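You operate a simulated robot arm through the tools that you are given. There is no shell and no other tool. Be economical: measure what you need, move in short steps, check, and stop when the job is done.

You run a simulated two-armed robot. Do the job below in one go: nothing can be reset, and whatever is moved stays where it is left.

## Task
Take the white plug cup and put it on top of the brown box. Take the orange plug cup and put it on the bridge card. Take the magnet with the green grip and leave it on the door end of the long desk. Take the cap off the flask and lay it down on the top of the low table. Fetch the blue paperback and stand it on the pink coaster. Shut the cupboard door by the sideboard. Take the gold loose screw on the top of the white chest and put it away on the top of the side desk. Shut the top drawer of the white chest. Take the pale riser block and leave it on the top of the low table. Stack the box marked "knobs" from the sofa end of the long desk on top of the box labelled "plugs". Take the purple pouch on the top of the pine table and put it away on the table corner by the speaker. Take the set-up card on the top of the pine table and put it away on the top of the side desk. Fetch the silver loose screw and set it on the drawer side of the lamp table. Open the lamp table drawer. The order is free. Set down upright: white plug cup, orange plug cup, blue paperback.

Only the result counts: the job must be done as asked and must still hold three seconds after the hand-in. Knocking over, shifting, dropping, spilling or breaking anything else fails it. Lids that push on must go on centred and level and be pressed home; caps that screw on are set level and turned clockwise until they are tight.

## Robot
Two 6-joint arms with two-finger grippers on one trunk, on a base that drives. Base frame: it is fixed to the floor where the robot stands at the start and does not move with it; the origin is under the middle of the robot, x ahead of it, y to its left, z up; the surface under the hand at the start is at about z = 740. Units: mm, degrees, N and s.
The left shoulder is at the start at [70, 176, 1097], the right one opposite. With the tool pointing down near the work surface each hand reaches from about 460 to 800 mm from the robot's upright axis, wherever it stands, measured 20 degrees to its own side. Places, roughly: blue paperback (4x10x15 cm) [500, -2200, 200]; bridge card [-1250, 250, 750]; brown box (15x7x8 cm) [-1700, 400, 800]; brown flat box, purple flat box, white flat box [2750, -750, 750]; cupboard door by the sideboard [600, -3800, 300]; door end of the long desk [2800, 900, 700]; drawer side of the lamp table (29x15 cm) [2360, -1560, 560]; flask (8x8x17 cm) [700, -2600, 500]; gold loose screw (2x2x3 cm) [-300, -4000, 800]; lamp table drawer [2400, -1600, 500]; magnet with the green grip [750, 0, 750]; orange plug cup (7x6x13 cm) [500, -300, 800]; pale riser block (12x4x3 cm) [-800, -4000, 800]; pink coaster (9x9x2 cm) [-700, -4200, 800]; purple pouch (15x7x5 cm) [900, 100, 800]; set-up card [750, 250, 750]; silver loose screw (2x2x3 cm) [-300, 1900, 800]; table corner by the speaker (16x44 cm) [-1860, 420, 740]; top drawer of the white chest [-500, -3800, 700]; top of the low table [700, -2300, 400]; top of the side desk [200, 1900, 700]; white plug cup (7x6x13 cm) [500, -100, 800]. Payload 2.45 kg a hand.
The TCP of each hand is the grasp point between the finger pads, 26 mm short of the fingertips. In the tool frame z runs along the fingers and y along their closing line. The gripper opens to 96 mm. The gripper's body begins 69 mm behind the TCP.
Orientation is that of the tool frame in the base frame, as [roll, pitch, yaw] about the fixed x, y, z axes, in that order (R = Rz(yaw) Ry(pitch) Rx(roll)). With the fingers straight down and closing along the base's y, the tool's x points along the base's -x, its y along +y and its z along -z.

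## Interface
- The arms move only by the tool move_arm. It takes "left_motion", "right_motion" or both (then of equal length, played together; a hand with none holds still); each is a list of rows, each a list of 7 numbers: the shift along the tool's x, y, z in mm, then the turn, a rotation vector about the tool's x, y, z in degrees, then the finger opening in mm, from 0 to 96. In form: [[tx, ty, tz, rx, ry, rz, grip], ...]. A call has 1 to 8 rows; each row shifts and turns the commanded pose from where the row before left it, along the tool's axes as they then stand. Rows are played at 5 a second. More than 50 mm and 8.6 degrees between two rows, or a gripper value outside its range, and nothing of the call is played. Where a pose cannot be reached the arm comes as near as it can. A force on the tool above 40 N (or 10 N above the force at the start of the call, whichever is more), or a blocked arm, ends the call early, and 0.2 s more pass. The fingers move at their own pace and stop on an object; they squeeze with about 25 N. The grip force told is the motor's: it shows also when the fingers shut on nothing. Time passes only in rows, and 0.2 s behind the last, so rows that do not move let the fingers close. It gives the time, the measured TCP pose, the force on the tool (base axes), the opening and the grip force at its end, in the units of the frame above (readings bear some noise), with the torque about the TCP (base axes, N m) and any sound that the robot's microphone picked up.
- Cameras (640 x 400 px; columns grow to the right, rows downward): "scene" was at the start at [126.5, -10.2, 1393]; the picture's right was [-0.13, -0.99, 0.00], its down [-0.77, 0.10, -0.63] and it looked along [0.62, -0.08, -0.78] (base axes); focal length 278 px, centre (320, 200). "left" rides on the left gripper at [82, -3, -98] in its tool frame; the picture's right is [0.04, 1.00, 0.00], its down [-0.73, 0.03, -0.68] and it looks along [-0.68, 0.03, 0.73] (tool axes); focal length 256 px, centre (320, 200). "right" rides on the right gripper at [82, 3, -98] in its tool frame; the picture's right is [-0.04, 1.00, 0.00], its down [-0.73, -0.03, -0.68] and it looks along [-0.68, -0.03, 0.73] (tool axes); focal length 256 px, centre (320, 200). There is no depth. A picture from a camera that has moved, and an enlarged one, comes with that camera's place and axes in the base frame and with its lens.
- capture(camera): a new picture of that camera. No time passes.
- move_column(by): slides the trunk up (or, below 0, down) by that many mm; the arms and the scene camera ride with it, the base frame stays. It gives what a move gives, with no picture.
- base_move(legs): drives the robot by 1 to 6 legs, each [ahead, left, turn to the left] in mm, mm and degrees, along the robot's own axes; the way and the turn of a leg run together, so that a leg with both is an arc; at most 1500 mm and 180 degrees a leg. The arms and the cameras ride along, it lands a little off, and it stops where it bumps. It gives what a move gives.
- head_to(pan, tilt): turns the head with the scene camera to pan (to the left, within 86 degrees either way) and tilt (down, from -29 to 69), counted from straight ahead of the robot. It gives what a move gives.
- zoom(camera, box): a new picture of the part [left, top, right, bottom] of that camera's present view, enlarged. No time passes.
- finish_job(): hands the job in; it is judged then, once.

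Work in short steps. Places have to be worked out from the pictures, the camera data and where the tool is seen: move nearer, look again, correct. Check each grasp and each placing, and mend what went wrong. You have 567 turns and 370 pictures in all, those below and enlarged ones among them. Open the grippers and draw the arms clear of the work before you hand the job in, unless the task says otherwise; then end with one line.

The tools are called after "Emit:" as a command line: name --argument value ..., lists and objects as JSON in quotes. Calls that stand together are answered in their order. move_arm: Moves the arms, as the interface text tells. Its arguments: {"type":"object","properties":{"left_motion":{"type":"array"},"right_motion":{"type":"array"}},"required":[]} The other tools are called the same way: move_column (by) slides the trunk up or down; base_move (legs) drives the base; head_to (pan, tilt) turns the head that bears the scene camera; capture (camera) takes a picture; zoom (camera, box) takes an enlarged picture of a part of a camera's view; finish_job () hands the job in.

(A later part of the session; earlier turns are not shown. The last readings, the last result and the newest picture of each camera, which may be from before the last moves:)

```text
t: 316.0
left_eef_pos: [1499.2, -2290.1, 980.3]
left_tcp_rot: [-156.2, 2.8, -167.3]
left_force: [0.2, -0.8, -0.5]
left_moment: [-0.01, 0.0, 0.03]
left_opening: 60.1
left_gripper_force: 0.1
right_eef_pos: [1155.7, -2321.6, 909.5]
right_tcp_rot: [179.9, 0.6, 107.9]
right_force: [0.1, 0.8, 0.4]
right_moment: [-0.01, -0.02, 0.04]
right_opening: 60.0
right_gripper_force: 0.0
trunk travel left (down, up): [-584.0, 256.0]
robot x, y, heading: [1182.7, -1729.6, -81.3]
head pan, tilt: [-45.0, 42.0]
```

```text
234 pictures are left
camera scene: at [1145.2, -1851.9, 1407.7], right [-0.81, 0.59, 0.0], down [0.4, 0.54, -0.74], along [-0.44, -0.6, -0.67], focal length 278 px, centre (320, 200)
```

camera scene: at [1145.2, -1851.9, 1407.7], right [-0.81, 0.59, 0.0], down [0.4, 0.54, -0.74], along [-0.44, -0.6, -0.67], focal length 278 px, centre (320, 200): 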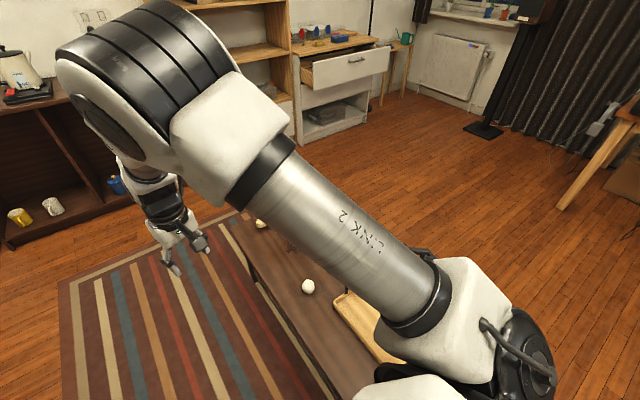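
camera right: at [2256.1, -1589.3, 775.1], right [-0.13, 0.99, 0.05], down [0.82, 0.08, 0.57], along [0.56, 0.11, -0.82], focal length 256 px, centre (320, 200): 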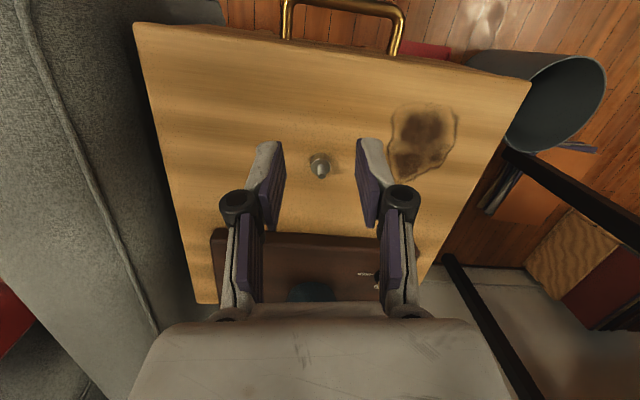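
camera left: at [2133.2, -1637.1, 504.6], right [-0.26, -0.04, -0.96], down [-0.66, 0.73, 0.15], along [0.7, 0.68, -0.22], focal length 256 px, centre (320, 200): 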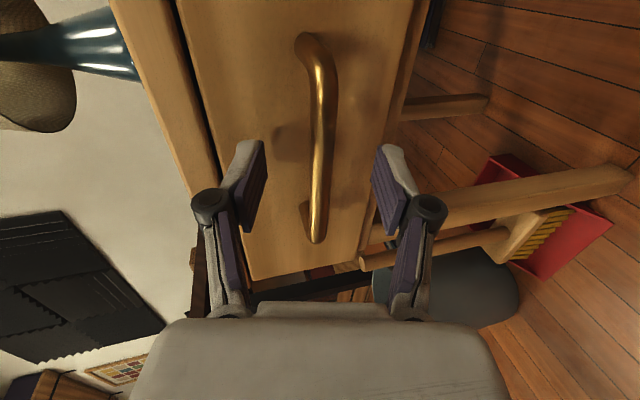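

The low table's near edge runs along x≈940, y≈-2000…-2720. I turn to face it squarely (heading 180°) and move to its side.

Emit:
base_move --legs '[[0, 0, -98.7], [-150, 600, 0]]'

Emit:
head_to --pan 0 --tilt 42

Emit:
capture --camera "scene"

```text
t: 323.6
left_eef_pos: [731.0, -2552.8, 980.5]
left_tcp_rot: [-156.0, 2.7, 93.6]
left_force: [0.2, -0.5, 0.2]
left_moment: [0.03, 0.03, 0.0]
left_opening: 60.0
left_gripper_force: 0.0
right_eef_pos: [753.2, -2207.0, 911.3]
right_tcp_rot: [179.9, 0.5, 8.7]
right_force: [0.5, -1.1, -0.6]
right_moment: [-0.01, -0.02, 0.02]
right_opening: 59.9
right_gripper_force: 0.1
trunk travel left (down, up): [-584.0, 256.0]
robot x, y, heading: [1325.9, -2329.7, 179.3]
head pan, tilt: [-45.0, 42.0]
```

```text
t: 324.8
left_eef_pos: [730.4, -2551.5, 979.7]
left_tcp_rot: [-156.1, 2.9, 93.4]
left_force: [0.0, -0.2, 0.4]
left_moment: [-0.02, 0.0, 0.02]
left_opening: 60.1
left_gripper_force: 0.0
right_eef_pos: [752.8, -2206.1, 911.9]
right_tcp_rot: [179.9, 0.5, 8.7]
right_force: [0.5, 0.9, 0.4]
right_moment: [0.03, -0.02, 0.01]
right_opening: 59.8
right_gripper_force: 0.0
trunk travel left (down, up): [-584.0, 256.0]
robot x, y, heading: [1323.8, -2332.5, 179.4]
head pan, tilt: [0.0, 42.0]
```

```text
233 pictures are left
camera scene: at [1194.6, -2330.9, 1407.7], right [0.01, 1.0, 0.0], down [0.67, -0.01, -0.74], along [-0.74, 0.01, -0.67], focal length 278 px, centre (320, 200)
```

scene: 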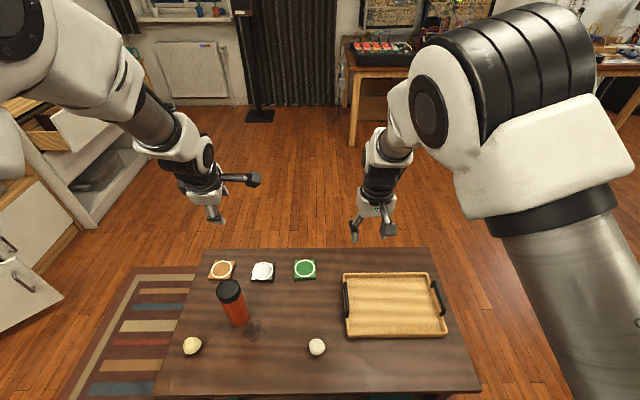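

The flask is at ≈[750,-2615] with a black screw cap; coasters and tray around it. I move so it's straight ahead, and re-orient the left hand for a side hold (undo tilt and rotate).

Emit:
base_move --legs '[[-46, 283, 0.6]]'

Emit:
move_arm --left_motion '[[0, 0, 0, -8, 0, 0, 60], [0, 0, 0, -8, 0, 0, 60], [0, 0, 0, -8, 0, 0, 60], [0, 0, 0, 0, 0, 8.5, 60], [0, 0, 0, 0, 0, 8.5, 60], [0, 0, 0, 0, 0, 8.5, 60], [0, 0, 0, 0, 0, 8.5, 60], [0, 0, 0, 0, 0, 8.5, 60]]'

Emit:
move_arm --left_motion '[[0, 0, 0, 0, 0, 8.5, 60], [0, 0, 0, 0, 0, 8.5, 60], [0, 0, 0, 0, 0, 8.5, 60], [0, 0, 0, 0, 0, 8.5, 60], [0, 0, 0, 0, 0, 8.5, 60], [0, 0, 0, 0, 0, 8.5, 60]]'

Emit:
capture --camera "scene"

```text
t: 326.7
left_eef_pos: [776.0, -2839.8, 980.7]
left_tcp_rot: [-156.1, 2.8, 94.0]
left_force: [0.7, -0.8, 0.1]
left_moment: [0.03, -0.03, 0.0]
left_opening: 60.2
left_gripper_force: 0.1
right_eef_pos: [796.4, -2494.8, 911.8]
right_tcp_rot: [179.8, 0.5, 9.2]
right_force: [0.7, 0.4, -0.4]
right_moment: [0.02, 0.01, 0.04]
right_opening: 60.3
right_gripper_force: 0.1
trunk travel left (down, up): [-584.0, 256.0]
robot x, y, heading: [1368.6, -2614.0, 179.8]
head pan, tilt: [0.0, 42.0]
```

```text
t: 328.5
left_eef_pos: [775.8, -2839.8, 981.4]
left_tcp_rot: [178.0, 1.9, 51.3]
left_force: [0.0, 0.3, 0.6]
left_moment: [-0.01, 0.0, 0.01]
left_opening: 59.8
left_gripper_force: 0.1
right_eef_pos: [796.5, -2493.4, 910.6]
right_tcp_rot: [180.0, 0.5, 9.2]
right_force: [-0.8, -0.6, 0.1]
right_moment: [-0.04, -0.05, 0.0]
right_opening: 59.9
right_gripper_force: 0.1
trunk travel left (down, up): [-584.0, 256.0]
robot x, y, heading: [1371.4, -2615.4, 179.8]
head pan, tilt: [0.0, 42.0]
```

```text
t: 329.9
left_eef_pos: [776.7, -2839.3, 981.1]
left_tcp_rot: [177.2, -0.3, 0.3]
left_force: [-0.7, -0.1, 0.1]
left_moment: [-0.03, -0.02, 0.0]
left_opening: 59.9
left_gripper_force: 0.0
right_eef_pos: [796.0, -2494.7, 910.2]
right_tcp_rot: [179.8, 0.5, 9.1]
right_force: [0.2, 0.5, 0.7]
right_moment: [0.02, 0.02, -0.05]
right_opening: 59.8
right_gripper_force: 0.0
trunk travel left (down, up): [-584.0, 256.0]
robot x, y, heading: [1368.1, -2614.8, 179.7]
head pan, tilt: [0.0, 42.0]
```

```text
232 pictures are left
camera scene: at [1238.6, -2613.8, 1407.7], right [0.0, 1.0, 0.0], down [0.67, 0.0, -0.74], along [-0.74, 0.0, -0.67], focal length 278 px, centre (320, 200)
```

scene: 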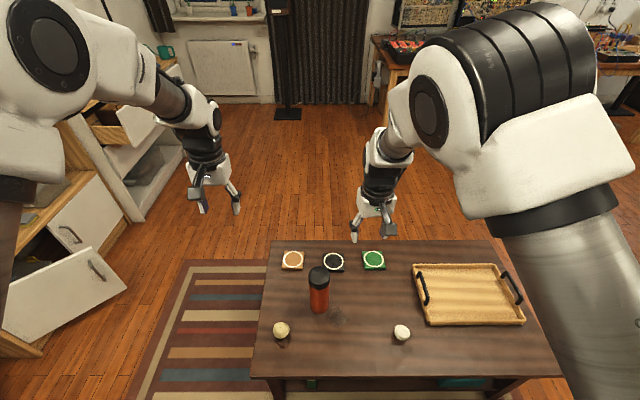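

Flask centre ≈[705,-2617]. I lower the trunk by 320 mm and look with the right wrist camera to locate the cap.

Emit:
move_column --by -300

Emit:
capture --camera "scene"

Emit:
capture --camera "right"

Emit:
capture --camera "left"

```text
t: 332.9
left_eef_pos: [775.6, -2838.5, 681.7]
left_tcp_rot: [177.2, -0.3, 0.5]
left_force: [0.1, -0.3, 0.6]
left_moment: [0.01, -0.02, -0.01]
left_opening: 60.2
left_gripper_force: 0.1
right_eef_pos: [797.2, -2493.5, 611.7]
right_tcp_rot: [179.9, 0.5, 9.1]
right_force: [0.9, 0.2, 0.2]
right_moment: [0.01, 0.01, 0.03]
right_opening: 60.0
right_gripper_force: 0.1
trunk travel left (down, up): [-284.0, 556.0]
robot x, y, heading: [1374.7, -2616.2, 179.8]
head pan, tilt: [0.0, 42.0]
```

```text
231 pictures are left
camera scene: at [1238.9, -2613.8, 1107.8], right [0.0, 1.0, 0.0], down [0.67, 0.0, -0.74], along [-0.74, 0.0, -0.67], focal length 278 px, centre (320, 200)
```

scene: 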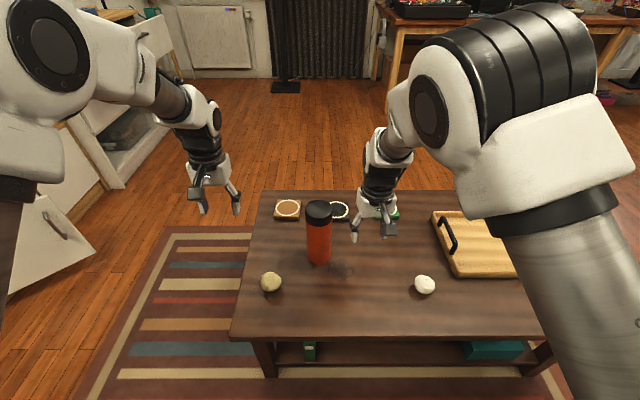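

```text
230 pictures are left
camera right: at [879.7, -2483.9, 709.1], right [0.12, -0.99, 0.0], down [-0.72, -0.08, 0.69], along [-0.68, -0.08, -0.73], focal length 256 px, centre (320, 200)
```

right: 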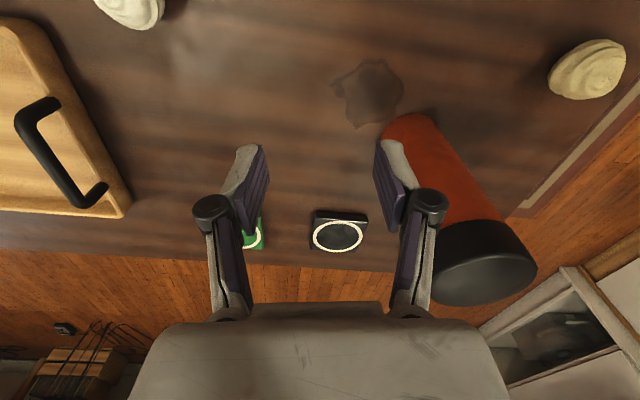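

```text
229 pictures are left
camera left: at [858.2, -2829.5, 780.0], right [0.05, -1.0, 0.05], down [-0.74, 0.0, 0.68], along [-0.67, -0.07, -0.74], focal length 256 px, centre (320, 200)
```

left: 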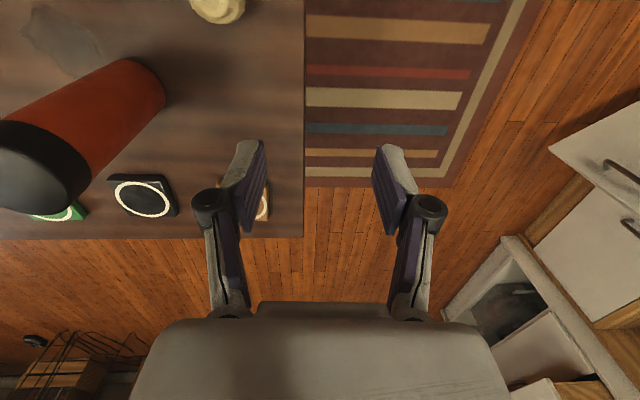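

I zoom for accurate positions of the flask's base and cap.

Emit:
zoom --camera "scene" --box '[270, 180, 370, 280]'

Emit:
zoom --camera "right" --box '[360, 80, 560, 320]'

```text
4.00 times, centred on (320, 230) of scene
camera zoom: at [1238.9, -2613.8, 1107.8], right [0.0, 1.0, 0.0], down [0.67, 0.0, -0.74], along [-0.74, 0.0, -0.67], focal length 1114 px, centre (320, 80)
```

zoom: 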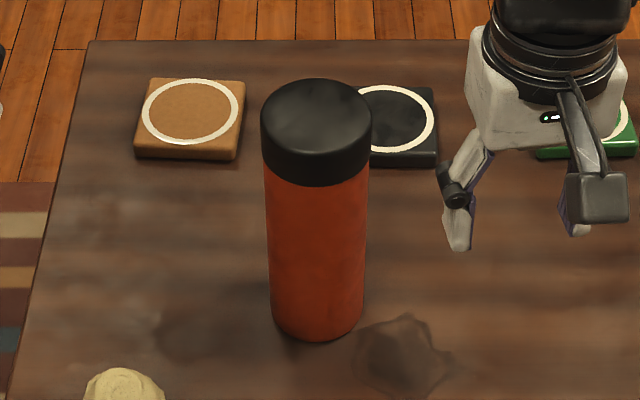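

```text
1.67 times, centred on (460, 200) of right
camera zoom: at [879.7, -2483.9, 709.1], right [0.12, -0.99, 0.0], down [-0.72, -0.08, 0.69], along [-0.68, -0.08, -0.73], focal length 427 px, centre (87, 200)
```

zoom: 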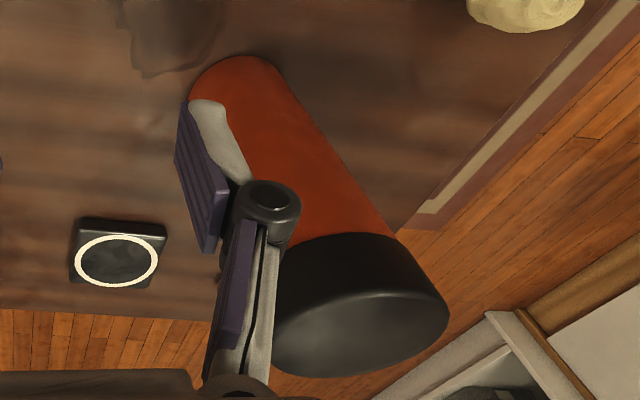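

The flask axis is at ≈[725,-2622], table z≈406, cap top ≈610. I pitch the left hand to point forward-down (65° from vertical).

Emit:
move_arm --left_motion '[[0, 0, 0, 2.8, 0, 0, 96], [0, 0, 0, 0, -8.1, 0, 96], [0, 0, 0, 0, -8.1, 0, 96], [0, 0, 0, 0, -8.1, 0, 96], [0, 0, 0, 0, -8.1, 0, 96], [0, 0, 0, 0, -8.1, 0, 96], [0, 0, 0, 0, -8.1, 0, 96], [0, 0, 0, 0, -8.1, 0, 96]]'

Emit:
move_arm --left_motion '[[0, 0, 0, 0, -8.1, 0, 96], [0, 0, 0, 0, 0, 0, 96]]'

Emit:
capture --camera "scene"

```text
t: 334.7
left_eef_pos: [776.6, -2839.8, 679.8]
left_tcp_rot: [-179.9, 56.4, 0.6]
left_force: [-0.3, 0.4, 0.2]
left_moment: [-0.01, -0.01, 0.0]
left_opening: 96.1
left_gripper_force: 0.1
right_eef_pos: [796.2, -2493.2, 611.5]
right_tcp_rot: [179.9, 0.6, 9.1]
right_force: [1.1, -0.1, -0.4]
right_moment: [-0.02, 0.02, 0.01]
right_opening: 60.0
right_gripper_force: 0.1
trunk travel left (down, up): [-284.0, 556.0]
robot x, y, heading: [1375.4, -2615.1, 179.7]
head pan, tilt: [0.0, 42.0]
```

```text
t: 335.3
left_eef_pos: [776.6, -2838.6, 680.9]
left_tcp_rot: [-179.9, 64.5, 0.5]
left_force: [-1.0, -1.2, 0.3]
left_moment: [-0.01, 0.01, -0.01]
left_opening: 96.0
left_gripper_force: 0.1
right_eef_pos: [797.7, -2494.0, 611.5]
right_tcp_rot: [179.9, 0.5, 9.0]
right_force: [-1.5, 0.8, 0.3]
right_moment: [0.01, -0.05, 0.02]
right_opening: 59.9
right_gripper_force: 0.1
trunk travel left (down, up): [-284.0, 556.0]
robot x, y, heading: [1372.7, -2615.5, 179.8]
head pan, tilt: [0.0, 42.0]
```

```text
226 pictures are left
camera scene: at [1239.0, -2613.8, 1107.8], right [0.0, 1.0, 0.0], down [0.67, 0.0, -0.74], along [-0.74, 0.0, -0.67], focal length 278 px, centre (320, 200)
```

scene: 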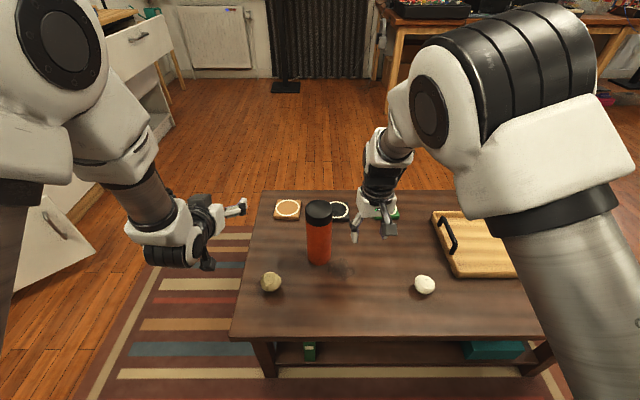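

Now the left hand to a pre-grasp point 125 mm in front of the flask.

Emit:
move_arm --left_motion '[[26.5, -36.2, -0.9, 0, 0, 0, 96], [26.5, -36.2, -0.9, 0, 0, 0, 96], [26.5, -36.2, -0.9, 0, 0, 0, 96], [26.5, -36.2, -0.9, 0, 0, 0, 96], [26.5, -36.2, -0.9, 0, 0, 0, 96], [26.5, -36.2, -0.9, 0, 0, 0, 96]]'

Emit:
capture --camera "left"

Emit:
capture --camera "scene"

```text
t: 336.7
left_eef_pos: [796.8, -2771.2, 516.8]
left_tcp_rot: [180.0, 64.4, 0.3]
left_force: [-0.5, 0.4, -0.2]
left_moment: [0.02, -0.03, 0.0]
left_opening: 95.8
left_gripper_force: 0.1
left hand out of reach, approached as far as the arm can: row 2, 3, 4, 5, 6
right_eef_pos: [797.0, -2493.6, 610.8]
right_tcp_rot: [179.8, 0.4, 9.1]
right_force: [-1.0, 0.2, 0.3]
right_moment: [-0.02, -0.04, -0.02]
right_opening: 60.1
right_gripper_force: 0.1
trunk travel left (down, up): [-284.0, 556.0]
robot x, y, heading: [1372.2, -2614.3, 179.7]
head pan, tilt: [0.0, 42.0]
```

```text
225 pictures are left
camera left: at [921.5, -2765.5, 486.8], right [0.02, -1.0, -0.04], down [0.3, -0.03, 0.95], along [-0.96, -0.03, 0.29], focal length 256 px, centre (320, 200)
```

left: 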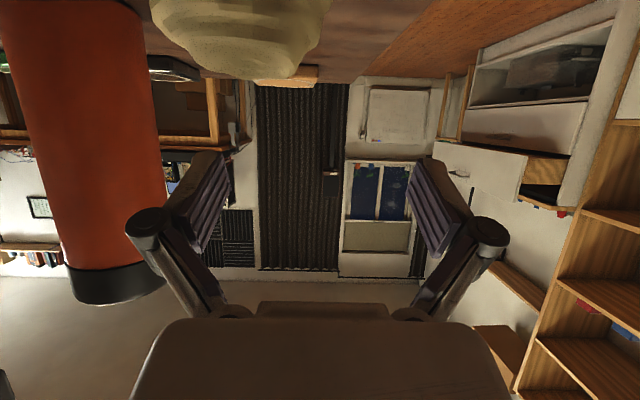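

```text
224 pictures are left
camera scene: at [1238.3, -2613.9, 1107.7], right [0.0, 1.0, 0.0], down [0.67, 0.0, -0.74], along [-0.74, 0.0, -0.67], focal length 278 px, centre (320, 200)
```

scene: 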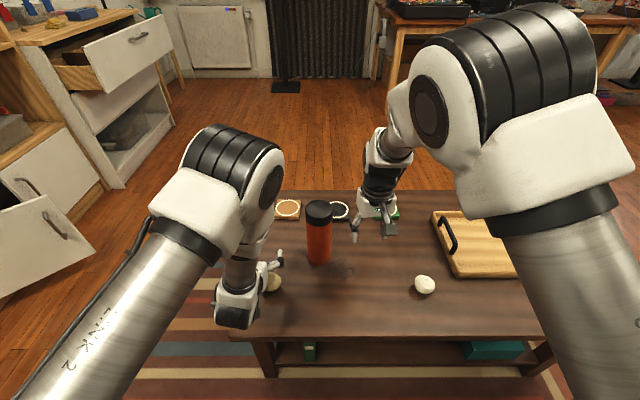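

Too close for the left arm and its camera hangs low. I retreat the hand, back the base 70 mm, and reduce the tilt to 50°.

Emit:
move_arm --left_motion '[[-30, 20, 0, 0, 0, 0, 96], [-30, 20, 0, 0, 0, 0, 96], [-30, 20, 0, 0, 0, 0, 96], [0, 0, 0, 0, 7.3, 0, 96], [0, 0, 0, 0, 7.3, 0, 96]]'

Emit:
base_move --legs '[[-70, 0, 0.2]]'

Emit:
capture --camera "scene"

```text
t: 337.9
left_eef_pos: [758.0, -2831.8, 598.2]
left_tcp_rot: [-179.9, 49.7, 0.5]
left_force: [-1.0, -0.3, -0.3]
left_moment: [0.01, 0.02, 0.0]
left_opening: 95.8
left_gripper_force: 0.1
right_eef_pos: [796.4, -2494.0, 611.4]
right_tcp_rot: [179.9, 0.5, 9.1]
right_force: [-0.5, -0.3, 0.0]
right_moment: [-0.01, 0.02, 0.02]
right_opening: 60.0
right_gripper_force: 0.2
trunk travel left (down, up): [-284.0, 556.0]
robot x, y, heading: [1371.9, -2613.1, 179.9]
head pan, tilt: [0.0, 42.0]
```

```text
t: 338.9
left_eef_pos: [831.2, -2834.1, 600.6]
left_tcp_rot: [180.0, 50.0, 0.8]
left_force: [0.0, -0.4, 1.0]
left_moment: [0.0, 0.02, -0.01]
left_opening: 95.9
left_gripper_force: 0.0
right_eef_pos: [868.4, -2496.0, 611.7]
right_tcp_rot: [179.9, 0.7, 9.4]
right_force: [1.0, 0.2, 0.0]
right_moment: [-0.01, 0.01, 0.01]
right_opening: 59.9
right_gripper_force: 0.0
trunk travel left (down, up): [-284.0, 556.0]
robot x, y, heading: [1444.8, -2614.5, -180.1]
head pan, tilt: [0.0, 42.0]
```

```text
223 pictures are left
camera scene: at [1312.5, -2614.4, 1107.9], right [0.0, 1.0, 0.0], down [0.67, 0.0, -0.74], along [-0.74, 0.0, -0.67], focal length 278 px, centre (320, 200)
```

scene: 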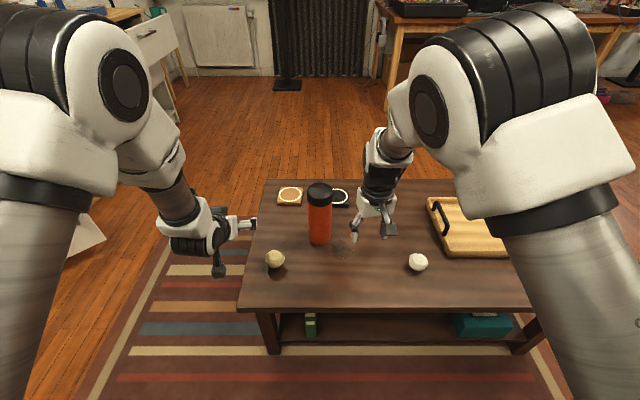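

Now to the pre-grasp point again.

Emit:
move_arm --left_motion '[[5, -42.4, 9.8, 0, 0, 0, 96], [5, -42.4, 9.8, 0, 0, 0, 96], [5, -42.4, 9.8, 0, 0, 0, 96], [5, -42.4, 9.8, 0, 0, 0, 96], [5, -42.4, 9.8, 0, 0, 0, 96]]'

Emit:
capture --camera "left"

Emit:
capture --camera "scene"

```text
t: 340.1
left_eef_pos: [757.2, -2718.5, 532.5]
left_tcp_rot: [180.0, 49.8, 0.7]
left_force: [0.5, 1.2, 0.0]
left_moment: [-0.01, 0.0, 0.0]
left_opening: 95.8
left_gripper_force: 0.0
left hand out of reach, approached as far as the arm can: row 2, 3, 4, 5
right_eef_pos: [868.4, -2495.9, 611.8]
right_tcp_rot: [179.8, 0.6, 9.2]
right_force: [-1.2, -0.4, -0.6]
right_moment: [-0.01, -0.02, -0.01]
right_opening: 60.0
right_gripper_force: 0.0
trunk travel left (down, up): [-284.0, 556.0]
robot x, y, heading: [1443.9, -2616.5, -180.0]
head pan, tilt: [0.0, 42.0]
```

```text
222 pictures are left
camera left: at [885.9, -2713.9, 534.9], right [0.04, -1.0, -0.03], down [0.04, -0.03, 1.0], along [-1.0, -0.04, 0.04], focal length 256 px, centre (320, 200)
```

left: 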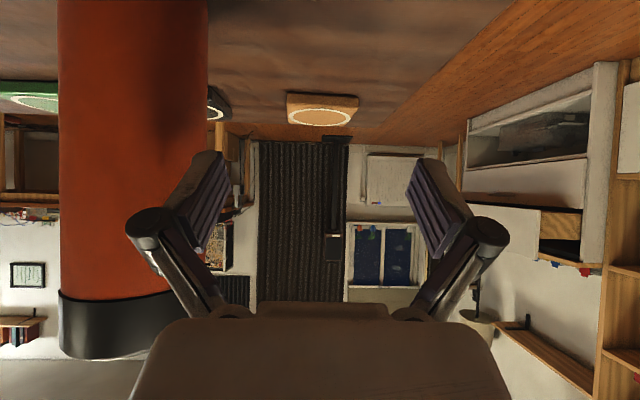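

```text
221 pictures are left
camera scene: at [1310.9, -2614.1, 1107.6], right [0.0, 1.0, 0.0], down [0.67, 0.0, -0.74], along [-0.74, 0.0, -0.67], focal length 278 px, centre (320, 200)
```

scene: 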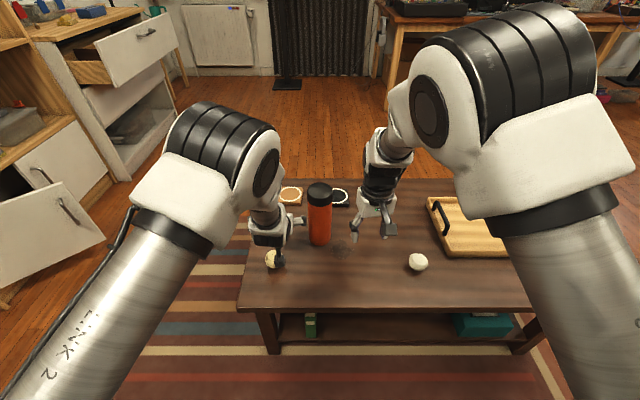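

The left arm can't cross to the centre line pointing forward, but it can come from its own side. I back the hand off and rotate it 75° so it points toward +y at the flask.

Emit:
move_arm --left_motion '[[0, 40, 0, 0, 0, 0, 96], [0, 30, 0, 0, 0, 0, 96], [0, 0, 0, 6.38, 0, 5.36, 96], [0, 0, 0, 6.38, 0, 5.36, 96], [0, 0, 0, 6.38, 0, 5.36, 96], [0, 0, 0, 6.38, 0, 5.36, 96], [0, 0, 0, 6.38, 0, 5.36, 96], [0, 0, 0, 6.38, 0, 5.36, 96]]'

Emit:
move_arm --left_motion '[[0, 0, 0, 6.38, 0, 5.36, 96], [0, 0, 0, 6.38, 0, 5.36, 96], [0, 0, 0, 6.38, 0, 5.36, 96], [0, 0, 0, 0, 0, 0, 96]]'

Emit:
capture --camera "scene"

Emit:
capture --camera "left"

```text
t: 341.9
left_eef_pos: [757.1, -2788.2, 534.2]
left_tcp_rot: [-179.8, 50.0, -49.2]
left_force: [0.1, -0.3, -0.1]
left_moment: [0.03, -0.01, -0.02]
left_opening: 95.9
left_gripper_force: 0.1
right_eef_pos: [868.6, -2495.7, 610.7]
right_tcp_rot: [180.0, 0.6, 9.3]
right_force: [-0.4, -0.2, -0.6]
right_moment: [0.01, 0.02, -0.02]
right_opening: 60.1
right_gripper_force: 0.2
trunk travel left (down, up): [-284.0, 556.0]
robot x, y, heading: [1447.6, -2616.8, -180.0]
head pan, tilt: [0.0, 42.0]
```

```text
t: 342.9
left_eef_pos: [756.7, -2789.3, 535.9]
left_tcp_rot: [-179.8, 50.0, -74.3]
left_force: [0.6, 0.2, -0.6]
left_moment: [0.01, 0.02, -0.02]
left_opening: 95.9
left_gripper_force: 0.0
right_eef_pos: [869.4, -2496.4, 611.6]
right_tcp_rot: [179.8, 0.5, 9.3]
right_force: [-0.4, 0.2, -0.5]
right_moment: [-0.04, 0.03, 0.01]
right_opening: 60.1
right_gripper_force: 0.0
trunk travel left (down, up): [-284.0, 556.0]
robot x, y, heading: [1439.5, -2612.0, -180.3]
head pan, tilt: [0.0, 42.0]
```

```text
220 pictures are left
camera scene: at [1311.4, -2614.4, 1107.7], right [0.0, 1.0, 0.0], down [0.67, 0.0, -0.74], along [-0.74, 0.0, -0.67], focal length 278 px, centre (320, 200)
```

scene: 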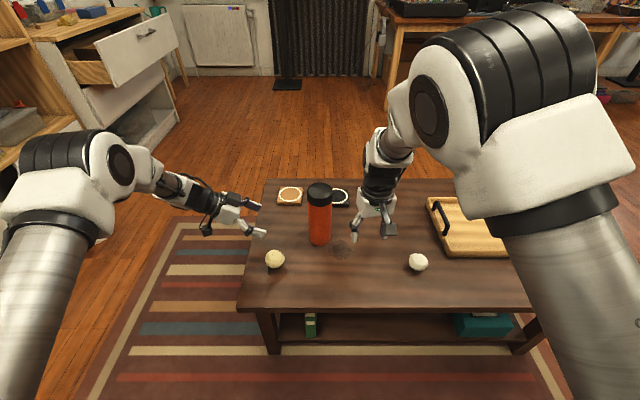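

```text
219 pictures are left
camera left: at [795.6, -2910.7, 536.6], right [-0.96, -0.29, -0.03], down [-0.02, -0.05, 1.0], along [-0.3, 0.95, 0.05], focal length 256 px, centre (320, 200)
```

left: 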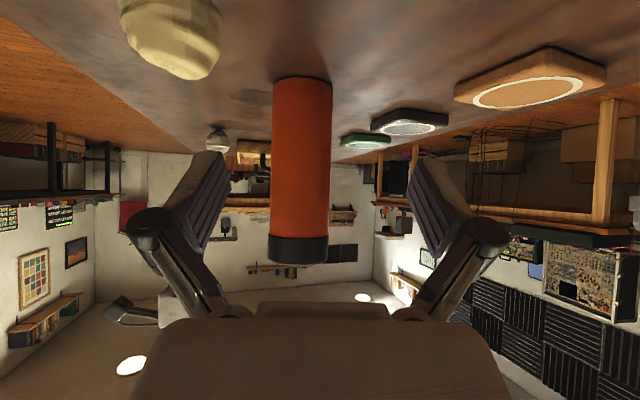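

The flask sits right between the fingers at bearing x≈726. I adjust and advance toward it, checking before closing.

Emit:
move_arm --left_motion '[[-35, -7.7, 0, 0, 0, 0, 96], [-35, -7.7, 0, 0, 0, 0, 96], [0, 0, 40, 0, 0, 0, 96], [0, 0, 40, 0, 0, 0, 96], [0, 0, 30, 0, 0, 0, 96]]'

Emit:
capture --camera "left"

Emit:
zoom --camera "scene" --box '[200, 150, 400, 290]'

```text
t: 344.1
left_eef_pos: [737.7, -2661.3, 518.6]
left_tcp_rot: [-179.8, 50.0, -74.1]
left_force: [-0.5, 0.3, 0.0]
left_moment: [0.03, -0.04, 0.01]
left_opening: 96.1
left_gripper_force: 0.0
right_eef_pos: [868.1, -2496.5, 611.4]
right_tcp_rot: [179.8, 0.5, 9.2]
right_force: [0.5, -0.7, 0.0]
right_moment: [-0.01, -0.01, -0.03]
right_opening: 60.1
right_gripper_force: 0.1
trunk travel left (down, up): [-284.0, 556.0]
robot x, y, heading: [1445.7, -2613.6, -179.8]
head pan, tilt: [0.0, 42.0]
```

```text
218 pictures are left
camera left: at [776.0, -2782.7, 519.4], right [-0.95, -0.3, -0.03], down [-0.02, -0.06, 1.0], along [-0.3, 0.95, 0.05], focal length 256 px, centre (320, 200)
```

left: 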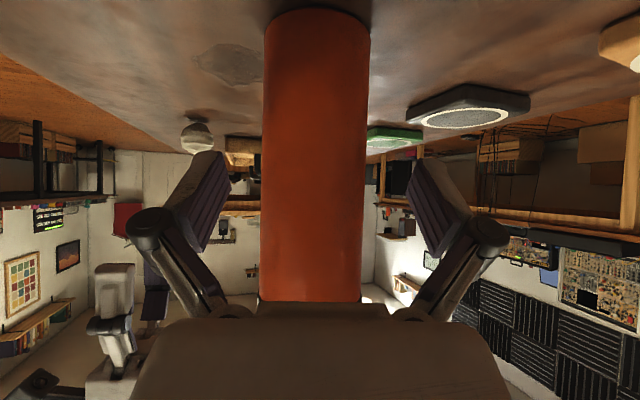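

```text
2.86 times, centred on (300, 220) of scene
camera zoom: at [1310.9, -2614.3, 1107.7], right [0.0, 1.0, 0.0], down [0.67, 0.0, -0.74], along [-0.74, 0.0, -0.67], focal length 796 px, centre (377, 143)
```

zoom: 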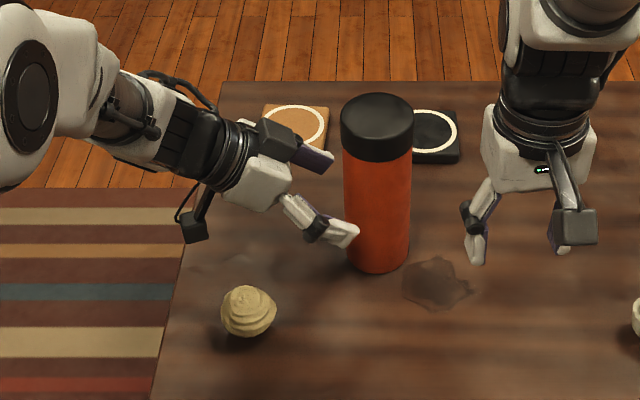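

Centred within 3 mm. I advance 45 mm and close on the body.

Emit:
move_arm --left_motion '[[0, -2, 25, 0, 0, 0, 96], [0, 0, 20, 0, 0, 0, 96], [0, 0, 0, 0, 0, 0, 96], [0, 0, 0, 0, 0, 0, 75], [0, 0, 0, 0, 0, 0, 50], [0, 0, 0, 0, 0, 0, 50]]'

Emit:
zoom --camera "scene" --box '[200, 150, 400, 290]'

```text
t: 345.6
left_eef_pos: [730.3, -2628.8, 489.3]
left_tcp_rot: [-179.9, 50.0, -74.1]
left_force: [-1.9, 0.2, 1.1]
left_moment: [0.0, 0.22, 0.04]
left_opening: 64.3
left_gripper_force: 25.4
right_eef_pos: [868.2, -2495.7, 610.7]
right_tcp_rot: [179.9, 0.6, 9.3]
right_force: [-1.1, -0.2, 0.1]
right_moment: [0.01, 0.04, -0.02]
right_opening: 60.1
right_gripper_force: 0.1
trunk travel left (down, up): [-284.0, 556.0]
robot x, y, heading: [1446.8, -2614.5, -180.0]
head pan, tilt: [0.0, 42.0]
```

```text
2.86 times, centred on (300, 220) of scene
camera zoom: at [1311.3, -2614.4, 1107.7], right [0.0, 1.0, 0.0], down [0.67, 0.0, -0.74], along [-0.74, 0.0, -0.67], focal length 796 px, centre (377, 143)
```

zoom: 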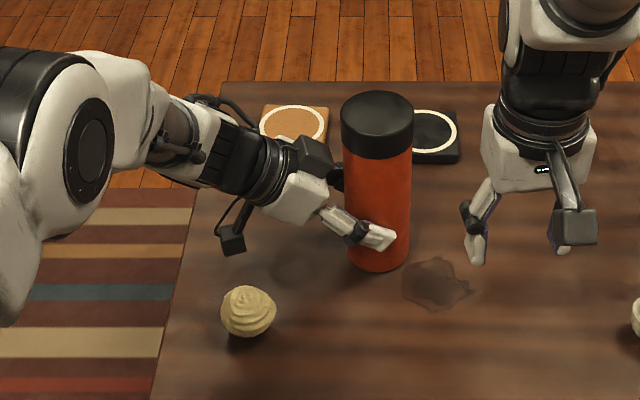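

The flask is firmly held (64 mm). I raise the right hand and turn it 90° so its fingers close along x, clear of the left hand.

Emit:
move_arm --right_motion '[[0, 0, -40, 0, 0, 8.2, 96], [0, 0, -40, 0, 0, 8.2, 96], [0, 0, -30, 0, 0, 8.2, 96], [0, 0, 0, 0, 0, 8.2, 96], [0, 0, 0, 0, 0, 8.2, 96], [0, 0, 0, 0, 0, 8.2, 96], [0, 0, 0, 0, 0, 8.2, 96], [0, 0, 0, 0, 0, 8.2, 96]]'

Emit:
move_arm --right_motion '[[0, 0, 0, 0, 0, 8.2, 96], [0, 0, 0, 0, 0, 8.2, 96], [0, 0, 0, 0, 0, 8.2, 96], [0, 0, 0, 0, 0, 0, 96]]'

Emit:
capture --camera "right"

```text
t: 347.4
left_eef_pos: [729.3, -2627.7, 489.4]
left_tcp_rot: [-180.0, 50.0, -74.2]
left_force: [3.1, 0.5, 1.5]
left_moment: [-0.01, 0.03, 0.03]
left_opening: 64.6
left_gripper_force: 24.6
right_eef_pos: [871.0, -2494.0, 722.4]
right_tcp_rot: [179.3, -0.1, -56.5]
right_force: [0.7, 0.5, 0.2]
right_moment: [0.0, 0.04, 0.02]
right_opening: 95.9
right_gripper_force: 0.0
trunk travel left (down, up): [-284.0, 556.0]
robot x, y, heading: [1444.6, -2613.9, -179.8]
head pan, tilt: [0.0, 42.0]
```

```text
t: 348.4
left_eef_pos: [730.6, -2628.0, 489.4]
left_tcp_rot: [-179.9, 50.0, -74.1]
left_force: [1.6, -0.3, 1.6]
left_moment: [-0.02, 0.03, -0.02]
left_opening: 64.6
left_gripper_force: 25.5
right_eef_pos: [870.3, -2495.1, 722.2]
right_tcp_rot: [179.5, -0.4, -81.2]
right_force: [-0.2, -0.8, 0.3]
right_moment: [-0.01, 0.01, 0.0]
right_opening: 95.8
right_gripper_force: 0.1
trunk travel left (down, up): [-284.0, 556.0]
robot x, y, heading: [1444.5, -2616.7, -179.9]
head pan, tilt: [0.0, 42.0]
```

```text
215 pictures are left
camera right: at [880.9, -2574.8, 820.6], right [-0.99, -0.11, 0.01], down [-0.08, 0.74, 0.67], along [-0.08, 0.67, -0.74], focal length 256 px, centre (320, 200)
```

right: 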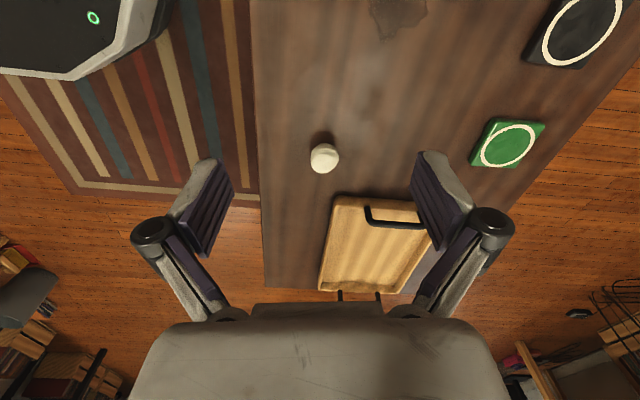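

I move the right hand over the cap at height and check.

Emit:
move_arm --right_motion '[[26, 40, 0, 0, 0, 0, 96], [26, 40, 0, 0, 0, 0, 96], [26, 40, 0, 0, 0, 0, 96], [26, 41, 0, 0, 0, 0, 96], [0, 0, 0, 0, 0, 0, 96]]'

Emit:
capture --camera "right"

Emit:
capture --camera "scene"

```text
t: 349.6
left_eef_pos: [729.0, -2629.1, 489.9]
left_tcp_rot: [-179.9, 50.0, -74.2]
left_force: [-0.5, -1.4, 3.2]
left_moment: [-0.07, 0.16, 0.06]
left_opening: 64.4
left_gripper_force: 25.2
right_eef_pos: [740.8, -2612.7, 720.7]
right_tcp_rot: [179.6, -0.1, -80.8]
right_force: [0.5, 0.4, -0.9]
right_moment: [0.02, 0.0, 0.0]
right_opening: 96.2
right_gripper_force: 0.0
right hand out of reach, approached as far as the arm can: row 4
trunk travel left (down, up): [-284.0, 556.0]
robot x, y, heading: [1445.2, -2613.5, -180.1]
head pan, tilt: [0.0, 42.0]
```

```text
214 pictures are left
camera right: at [753.3, -2694.6, 818.8], right [-0.99, -0.12, 0.01], down [-0.08, 0.73, 0.68], along [-0.09, 0.67, -0.74], focal length 256 px, centre (320, 200)
```

right: 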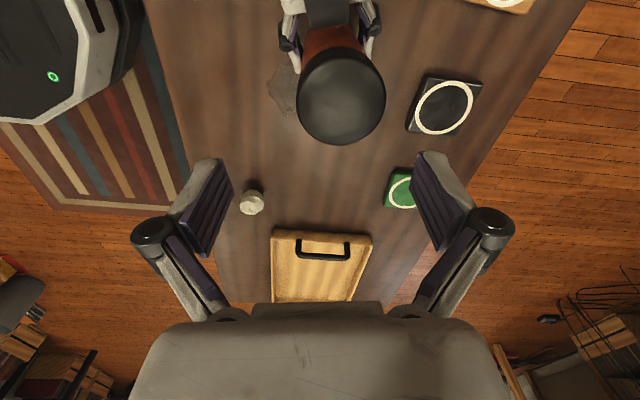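

```text
213 pictures are left
camera scene: at [1311.6, -2614.4, 1107.7], right [0.0, 1.0, 0.0], down [0.67, 0.0, -0.74], along [-0.74, 0.0, -0.67], focal length 278 px, centre (320, 200)
```

scene: 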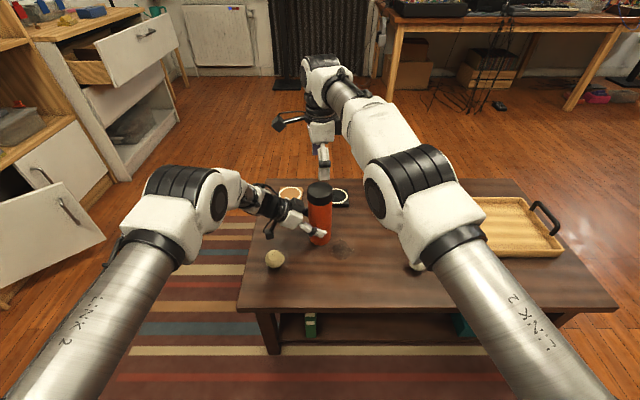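

The cap centre is at [725,-2622]. I descend with a small correction (reach improves lower down).

Emit:
move_arm --right_motion '[[0, 0, 40, 0, 0, 0, 96], [3, 9, 25, 0, 0, 0, 96], [3, 8, 10, 0, 0, 0, 96], [0, 0, 0, 0, 0, 0, 96]]'

Emit:
zoom --camera "right" --box '[180, 20, 460, 240]'

Emit:
zoom --camera "scene" --box '[200, 120, 400, 290]'

```text
t: 350.6
left_eef_pos: [731.0, -2627.5, 490.6]
left_tcp_rot: [-179.9, 50.0, -74.3]
left_force: [-0.1, 0.3, 1.7]
left_moment: [0.01, 0.13, -0.01]
left_opening: 64.7
left_gripper_force: 24.4
right_eef_pos: [731.9, -2614.1, 646.1]
right_tcp_rot: [179.5, -0.1, -80.9]
right_force: [-0.4, -0.3, -0.1]
right_moment: [0.0, 0.0, 0.03]
right_opening: 95.9
right_gripper_force: 0.0
right hand out of reach, approached as far as the arm can: row 3
trunk travel left (down, up): [-284.0, 556.0]
robot x, y, heading: [1440.3, -2616.8, -180.0]
head pan, tilt: [0.0, 42.0]
```

```text
1.82 times, centred on (320, 130) of right
camera zoom: at [743.4, -2695.9, 744.7], right [-0.99, -0.12, 0.01], down [-0.08, 0.73, 0.68], along [-0.09, 0.67, -0.74], focal length 465 px, centre (320, 327)
```

zoom: 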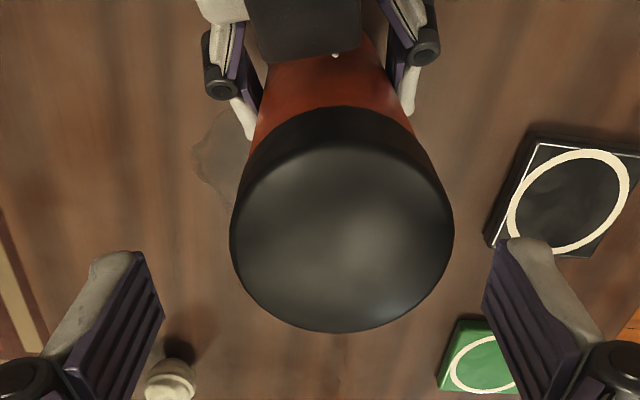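

```text
2.35 times, centred on (300, 205) of scene
camera zoom: at [1311.5, -2614.3, 1107.7], right [0.0, 1.0, 0.0], down [0.67, 0.0, -0.74], along [-0.74, 0.0, -0.67], focal length 655 px, centre (367, 188)
```

zoom: 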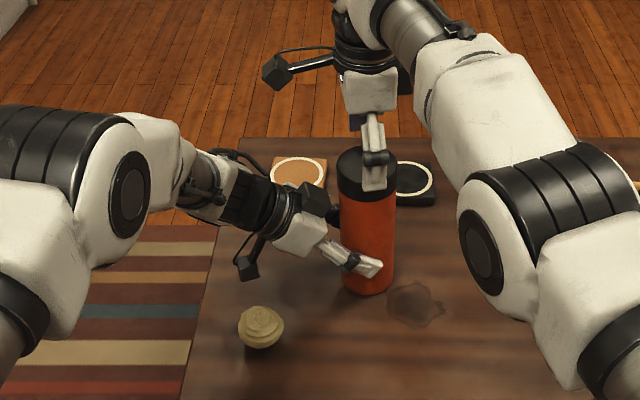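

Nearly centred. I descend to z≈598 with a 6 mm correction, keeping the gripper open.

Emit:
move_arm --right_motion '[[0, 0, 15, 0, 0, 0, 96], [0, 3, 10, 0, 0, 0, 96], [1, 3, 12, 0, 0, 0, 96], [0, 0, 11, 0, 0, 0, 96], [0, 0, 0, 0, 0, 0, 96]]'

Emit:
zoom --camera "right" --box '[180, 60, 460, 280]'

Emit:
zoom --camera "scene" --box '[240, 140, 380, 260]'

```text
t: 351.8
left_eef_pos: [729.1, -2627.1, 490.2]
left_tcp_rot: [-179.9, 50.0, -74.2]
left_force: [1.0, 0.3, 1.6]
left_moment: [0.01, 0.04, -0.02]
left_opening: 64.6
left_gripper_force: 24.9
right_eef_pos: [729.8, -2614.4, 598.4]
right_tcp_rot: [179.5, -0.1, -81.0]
right_force: [-0.1, -0.8, -1.1]
right_moment: [0.01, 0.02, -0.01]
right_opening: 96.4
right_gripper_force: 0.0
right hand out of reach, approached as far as the arm can: row 3
trunk travel left (down, up): [-284.0, 556.0]
robot x, y, heading: [1442.9, -2616.9, -180.0]
head pan, tilt: [0.0, 42.0]
```

```text
1.82 times, centred on (320, 170) of right
camera zoom: at [740.3, -2694.8, 697.1], right [-0.99, -0.12, 0.01], down [-0.08, 0.73, 0.68], along [-0.09, 0.67, -0.74], focal length 465 px, centre (320, 254)
```

zoom: 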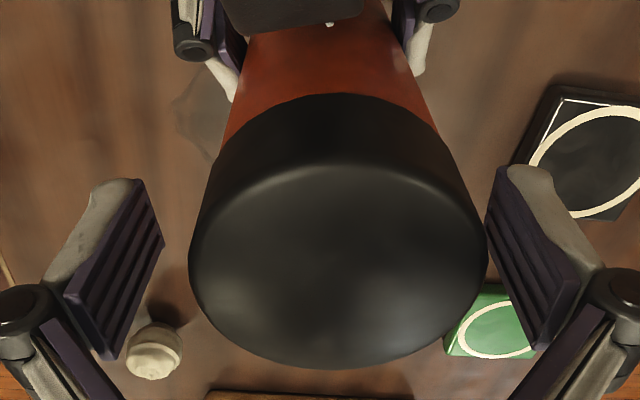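

```text
3.33 times, centred on (310, 200) of scene
camera zoom: at [1311.5, -2614.4, 1107.7], right [0.0, 1.0, 0.0], down [0.67, 0.0, -0.74], along [-0.74, 0.0, -0.67], focal length 928 px, centre (353, 200)
```

zoom: 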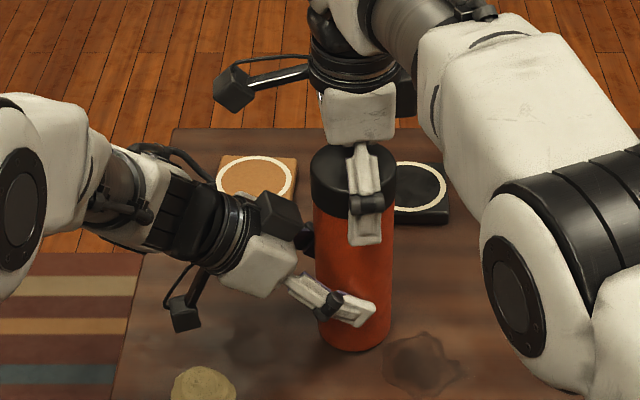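

The cap top is near z≈618, so I rise 9 mm, nudge toward its centre and close on it.

Emit:
move_arm --right_motion '[[5, 4, -9, 0, 0, 0, 96], [0, 0, 0, 0, 0, 0, 96], [0, 0, 0, 0, 0, 0, 80], [0, 0, 0, 0, 0, 0, 60], [0, 0, 0, 0, 0, 0, 50]]'

Emit:
zoom --camera "right" --box '[180, 60, 460, 280]'

```text
t: 352.9
left_eef_pos: [731.6, -2627.6, 488.6]
left_tcp_rot: [-179.8, 49.8, -74.3]
left_force: [14.0, 3.4, -1.8]
left_moment: [-0.35, 0.74, -0.46]
left_opening: 64.5
left_gripper_force: 24.6
right_eef_pos: [729.1, -2615.3, 610.6]
right_tcp_rot: [179.2, -0.2, -80.9]
right_force: [-14.0, -3.5, 11.3]
right_moment: [-0.04, 0.7, 0.33]
right_opening: 68.0
right_gripper_force: 25.4
right hand out of reach, approached as far as the arm can: row 1
trunk travel left (down, up): [-284.0, 556.0]
robot x, y, heading: [1447.1, -2614.5, -180.2]
head pan, tilt: [0.0, 42.0]
```

```text
1.82 times, centred on (320, 170) of right
camera zoom: at [741.7, -2696.4, 708.4], right [-0.99, -0.12, 0.01], down [-0.08, 0.73, 0.68], along [-0.09, 0.67, -0.74], focal length 465 px, centre (320, 254)
```

zoom: 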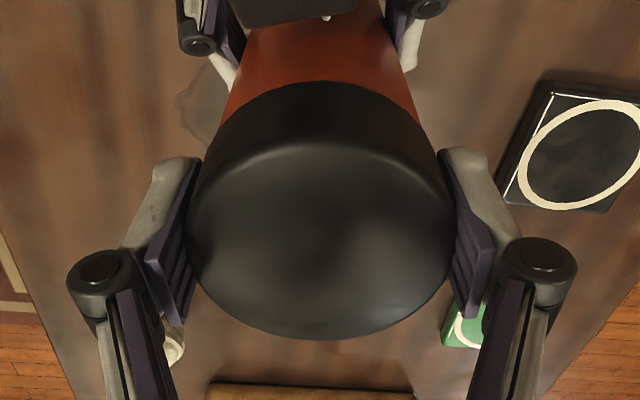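

Cap gripped. I turn counter-clockwise (seen from above) in small steps, rotating about the cap's centre.

Emit:
move_arm --right_motion '[[0, 0.5, 0, 0, 0, -6, 50], [0, 0.5, 0, 0, 0, -6, 50], [0, 0.5, 0, 0, 0, -6, 50], [0, 0, 0, 0, 0, 0, 50]]'

Emit:
zoom --camera "scene" --box '[240, 140, 380, 260]'

```text
t: 353.9
left_eef_pos: [729.1, -2628.3, 490.1]
left_tcp_rot: [-179.9, 50.0, -74.2]
left_force: [11.9, 2.2, -2.7]
left_moment: [-0.17, 0.42, 0.25]
left_opening: 64.9
left_gripper_force: 24.7
right_eef_pos: [728.8, -2615.7, 607.2]
right_tcp_rot: [179.5, 0.0, -62.8]
right_force: [-10.4, -2.4, 6.0]
right_moment: [-0.27, 0.61, -0.41]
right_opening: 68.2
right_gripper_force: 24.9
trunk travel left (down, up): [-284.0, 556.0]
robot x, y, heading: [1444.5, -2614.4, -179.9]
head pan, tilt: [0.0, 42.0]
```

```text
3.33 times, centred on (310, 200) of scene
camera zoom: at [1311.5, -2614.5, 1107.6], right [0.0, 1.0, 0.0], down [0.67, 0.0, -0.74], along [-0.74, 0.0, -0.67], focal length 928 px, centre (353, 200)
```

zoom: 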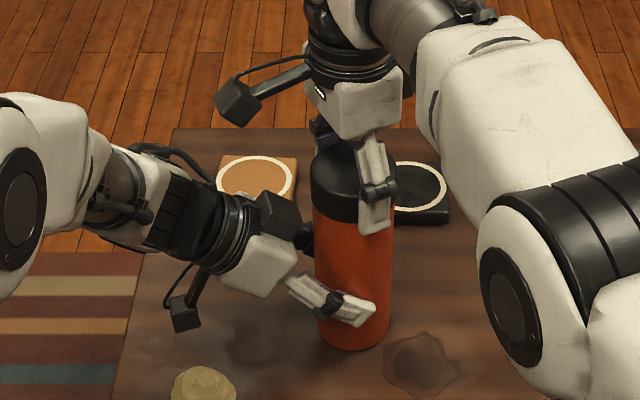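

It turns. I continue another ~60°.

Emit:
move_arm --right_motion '[[0, 0.6, 0, 0, 0, -8, 50], [0, 0.6, 0, 0, 0, -8, 50], [0, 0.6, 0, 0, 0, -8, 50], [0, 0.6, 0, 0, 0, -8, 50], [0, 0.6, -0.3, 0, 0, -8, 50], [0, 0.6, -0.3, 0, 0, -8, 50], [0, 0.6, -0.3, 0, 0, -8, 50]]'

Emit:
zoom --camera "scene" --box '[240, 140, 380, 260]'

```text
t: 355.6
left_eef_pos: [728.1, -2628.4, 489.6]
left_tcp_rot: [-179.9, 49.9, -74.1]
left_force: [-2.9, -6.5, 2.3]
left_moment: [0.66, -0.2, 0.76]
left_opening: 65.2
left_gripper_force: 25.2
right_eef_pos: [729.8, -2616.8, 606.6]
right_tcp_rot: [179.7, 0.5, -6.9]
right_force: [2.8, 7.0, -2.0]
right_moment: [0.15, -0.18, -0.7]
right_opening: 69.9
right_gripper_force: 24.5
right hand out of reach, approached as far as the arm can: row 4
trunk travel left (down, up): [-284.0, 556.0]
robot x, y, heading: [1441.6, -2612.7, -180.1]
head pan, tilt: [0.0, 42.0]
```

```text
3.33 times, centred on (310, 200) of scene
camera zoom: at [1311.3, -2614.6, 1107.7], right [0.0, 1.0, 0.0], down [0.67, 0.0, -0.74], along [-0.74, 0.0, -0.67], focal length 928 px, centre (353, 200)
```

zoom: 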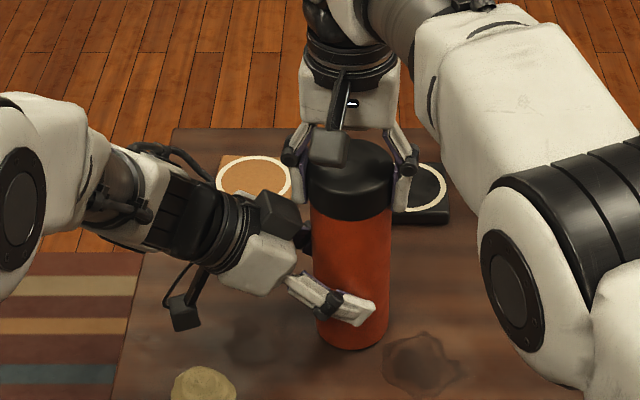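

Continuing the turn.

Emit:
move_arm --right_motion '[[0, 0.3, -0.3, 0, 0, -8, 50], [0, 0.3, -0.3, 0, 0, -8, 50], [0, 0.3, -0.3, 0, 0, -8, 50], [0, 0.3, -0.3, 0, 0, -8, 50], [0, 0.3, -0.3, 0, 0, -8, 50], [0, 0.3, -0.3, 0, 0, -8, 50], [0, 0.3, -0.3, 0, 0, -8, 50], [0, 0.3, -0.3, 0, 0, -8, 50]]'

Emit:
zoom --camera "scene" --box '[240, 140, 380, 260]'

```text
t: 357.4
left_eef_pos: [730.3, -2627.5, 490.8]
left_tcp_rot: [-179.9, 49.9, -74.2]
left_force: [5.5, -6.4, 5.1]
left_moment: [0.2, -0.13, 0.12]
left_opening: 64.9
left_gripper_force: 24.9
right_eef_pos: [732.3, -2617.6, 610.8]
right_tcp_rot: [-179.6, 0.5, 57.3]
right_force: [-2.1, 6.1, -0.5]
right_moment: [0.59, 0.29, -0.01]
right_opening: 67.1
right_gripper_force: 25.5
right hand out of reach, approached as far as the arm can: row 4
trunk travel left (down, up): [-284.0, 556.0]
robot x, y, heading: [1442.4, -2611.8, -179.8]
head pan, tilt: [0.0, 42.0]
```

```text
3.33 times, centred on (310, 200) of scene
camera zoom: at [1312.0, -2614.3, 1107.8], right [0.0, 1.0, 0.0], down [0.67, 0.0, -0.74], along [-0.74, 0.0, -0.67], focal length 928 px, centre (353, 200)
```

zoom: 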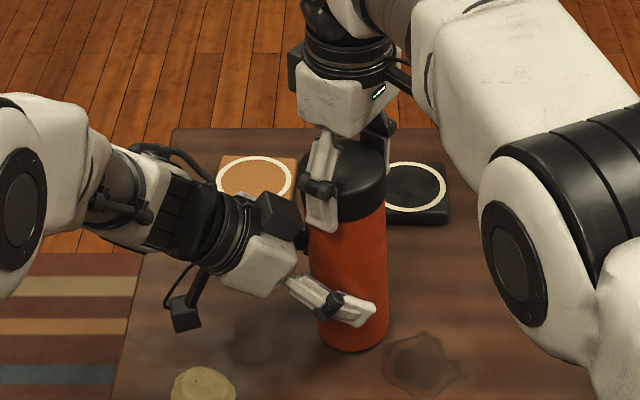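

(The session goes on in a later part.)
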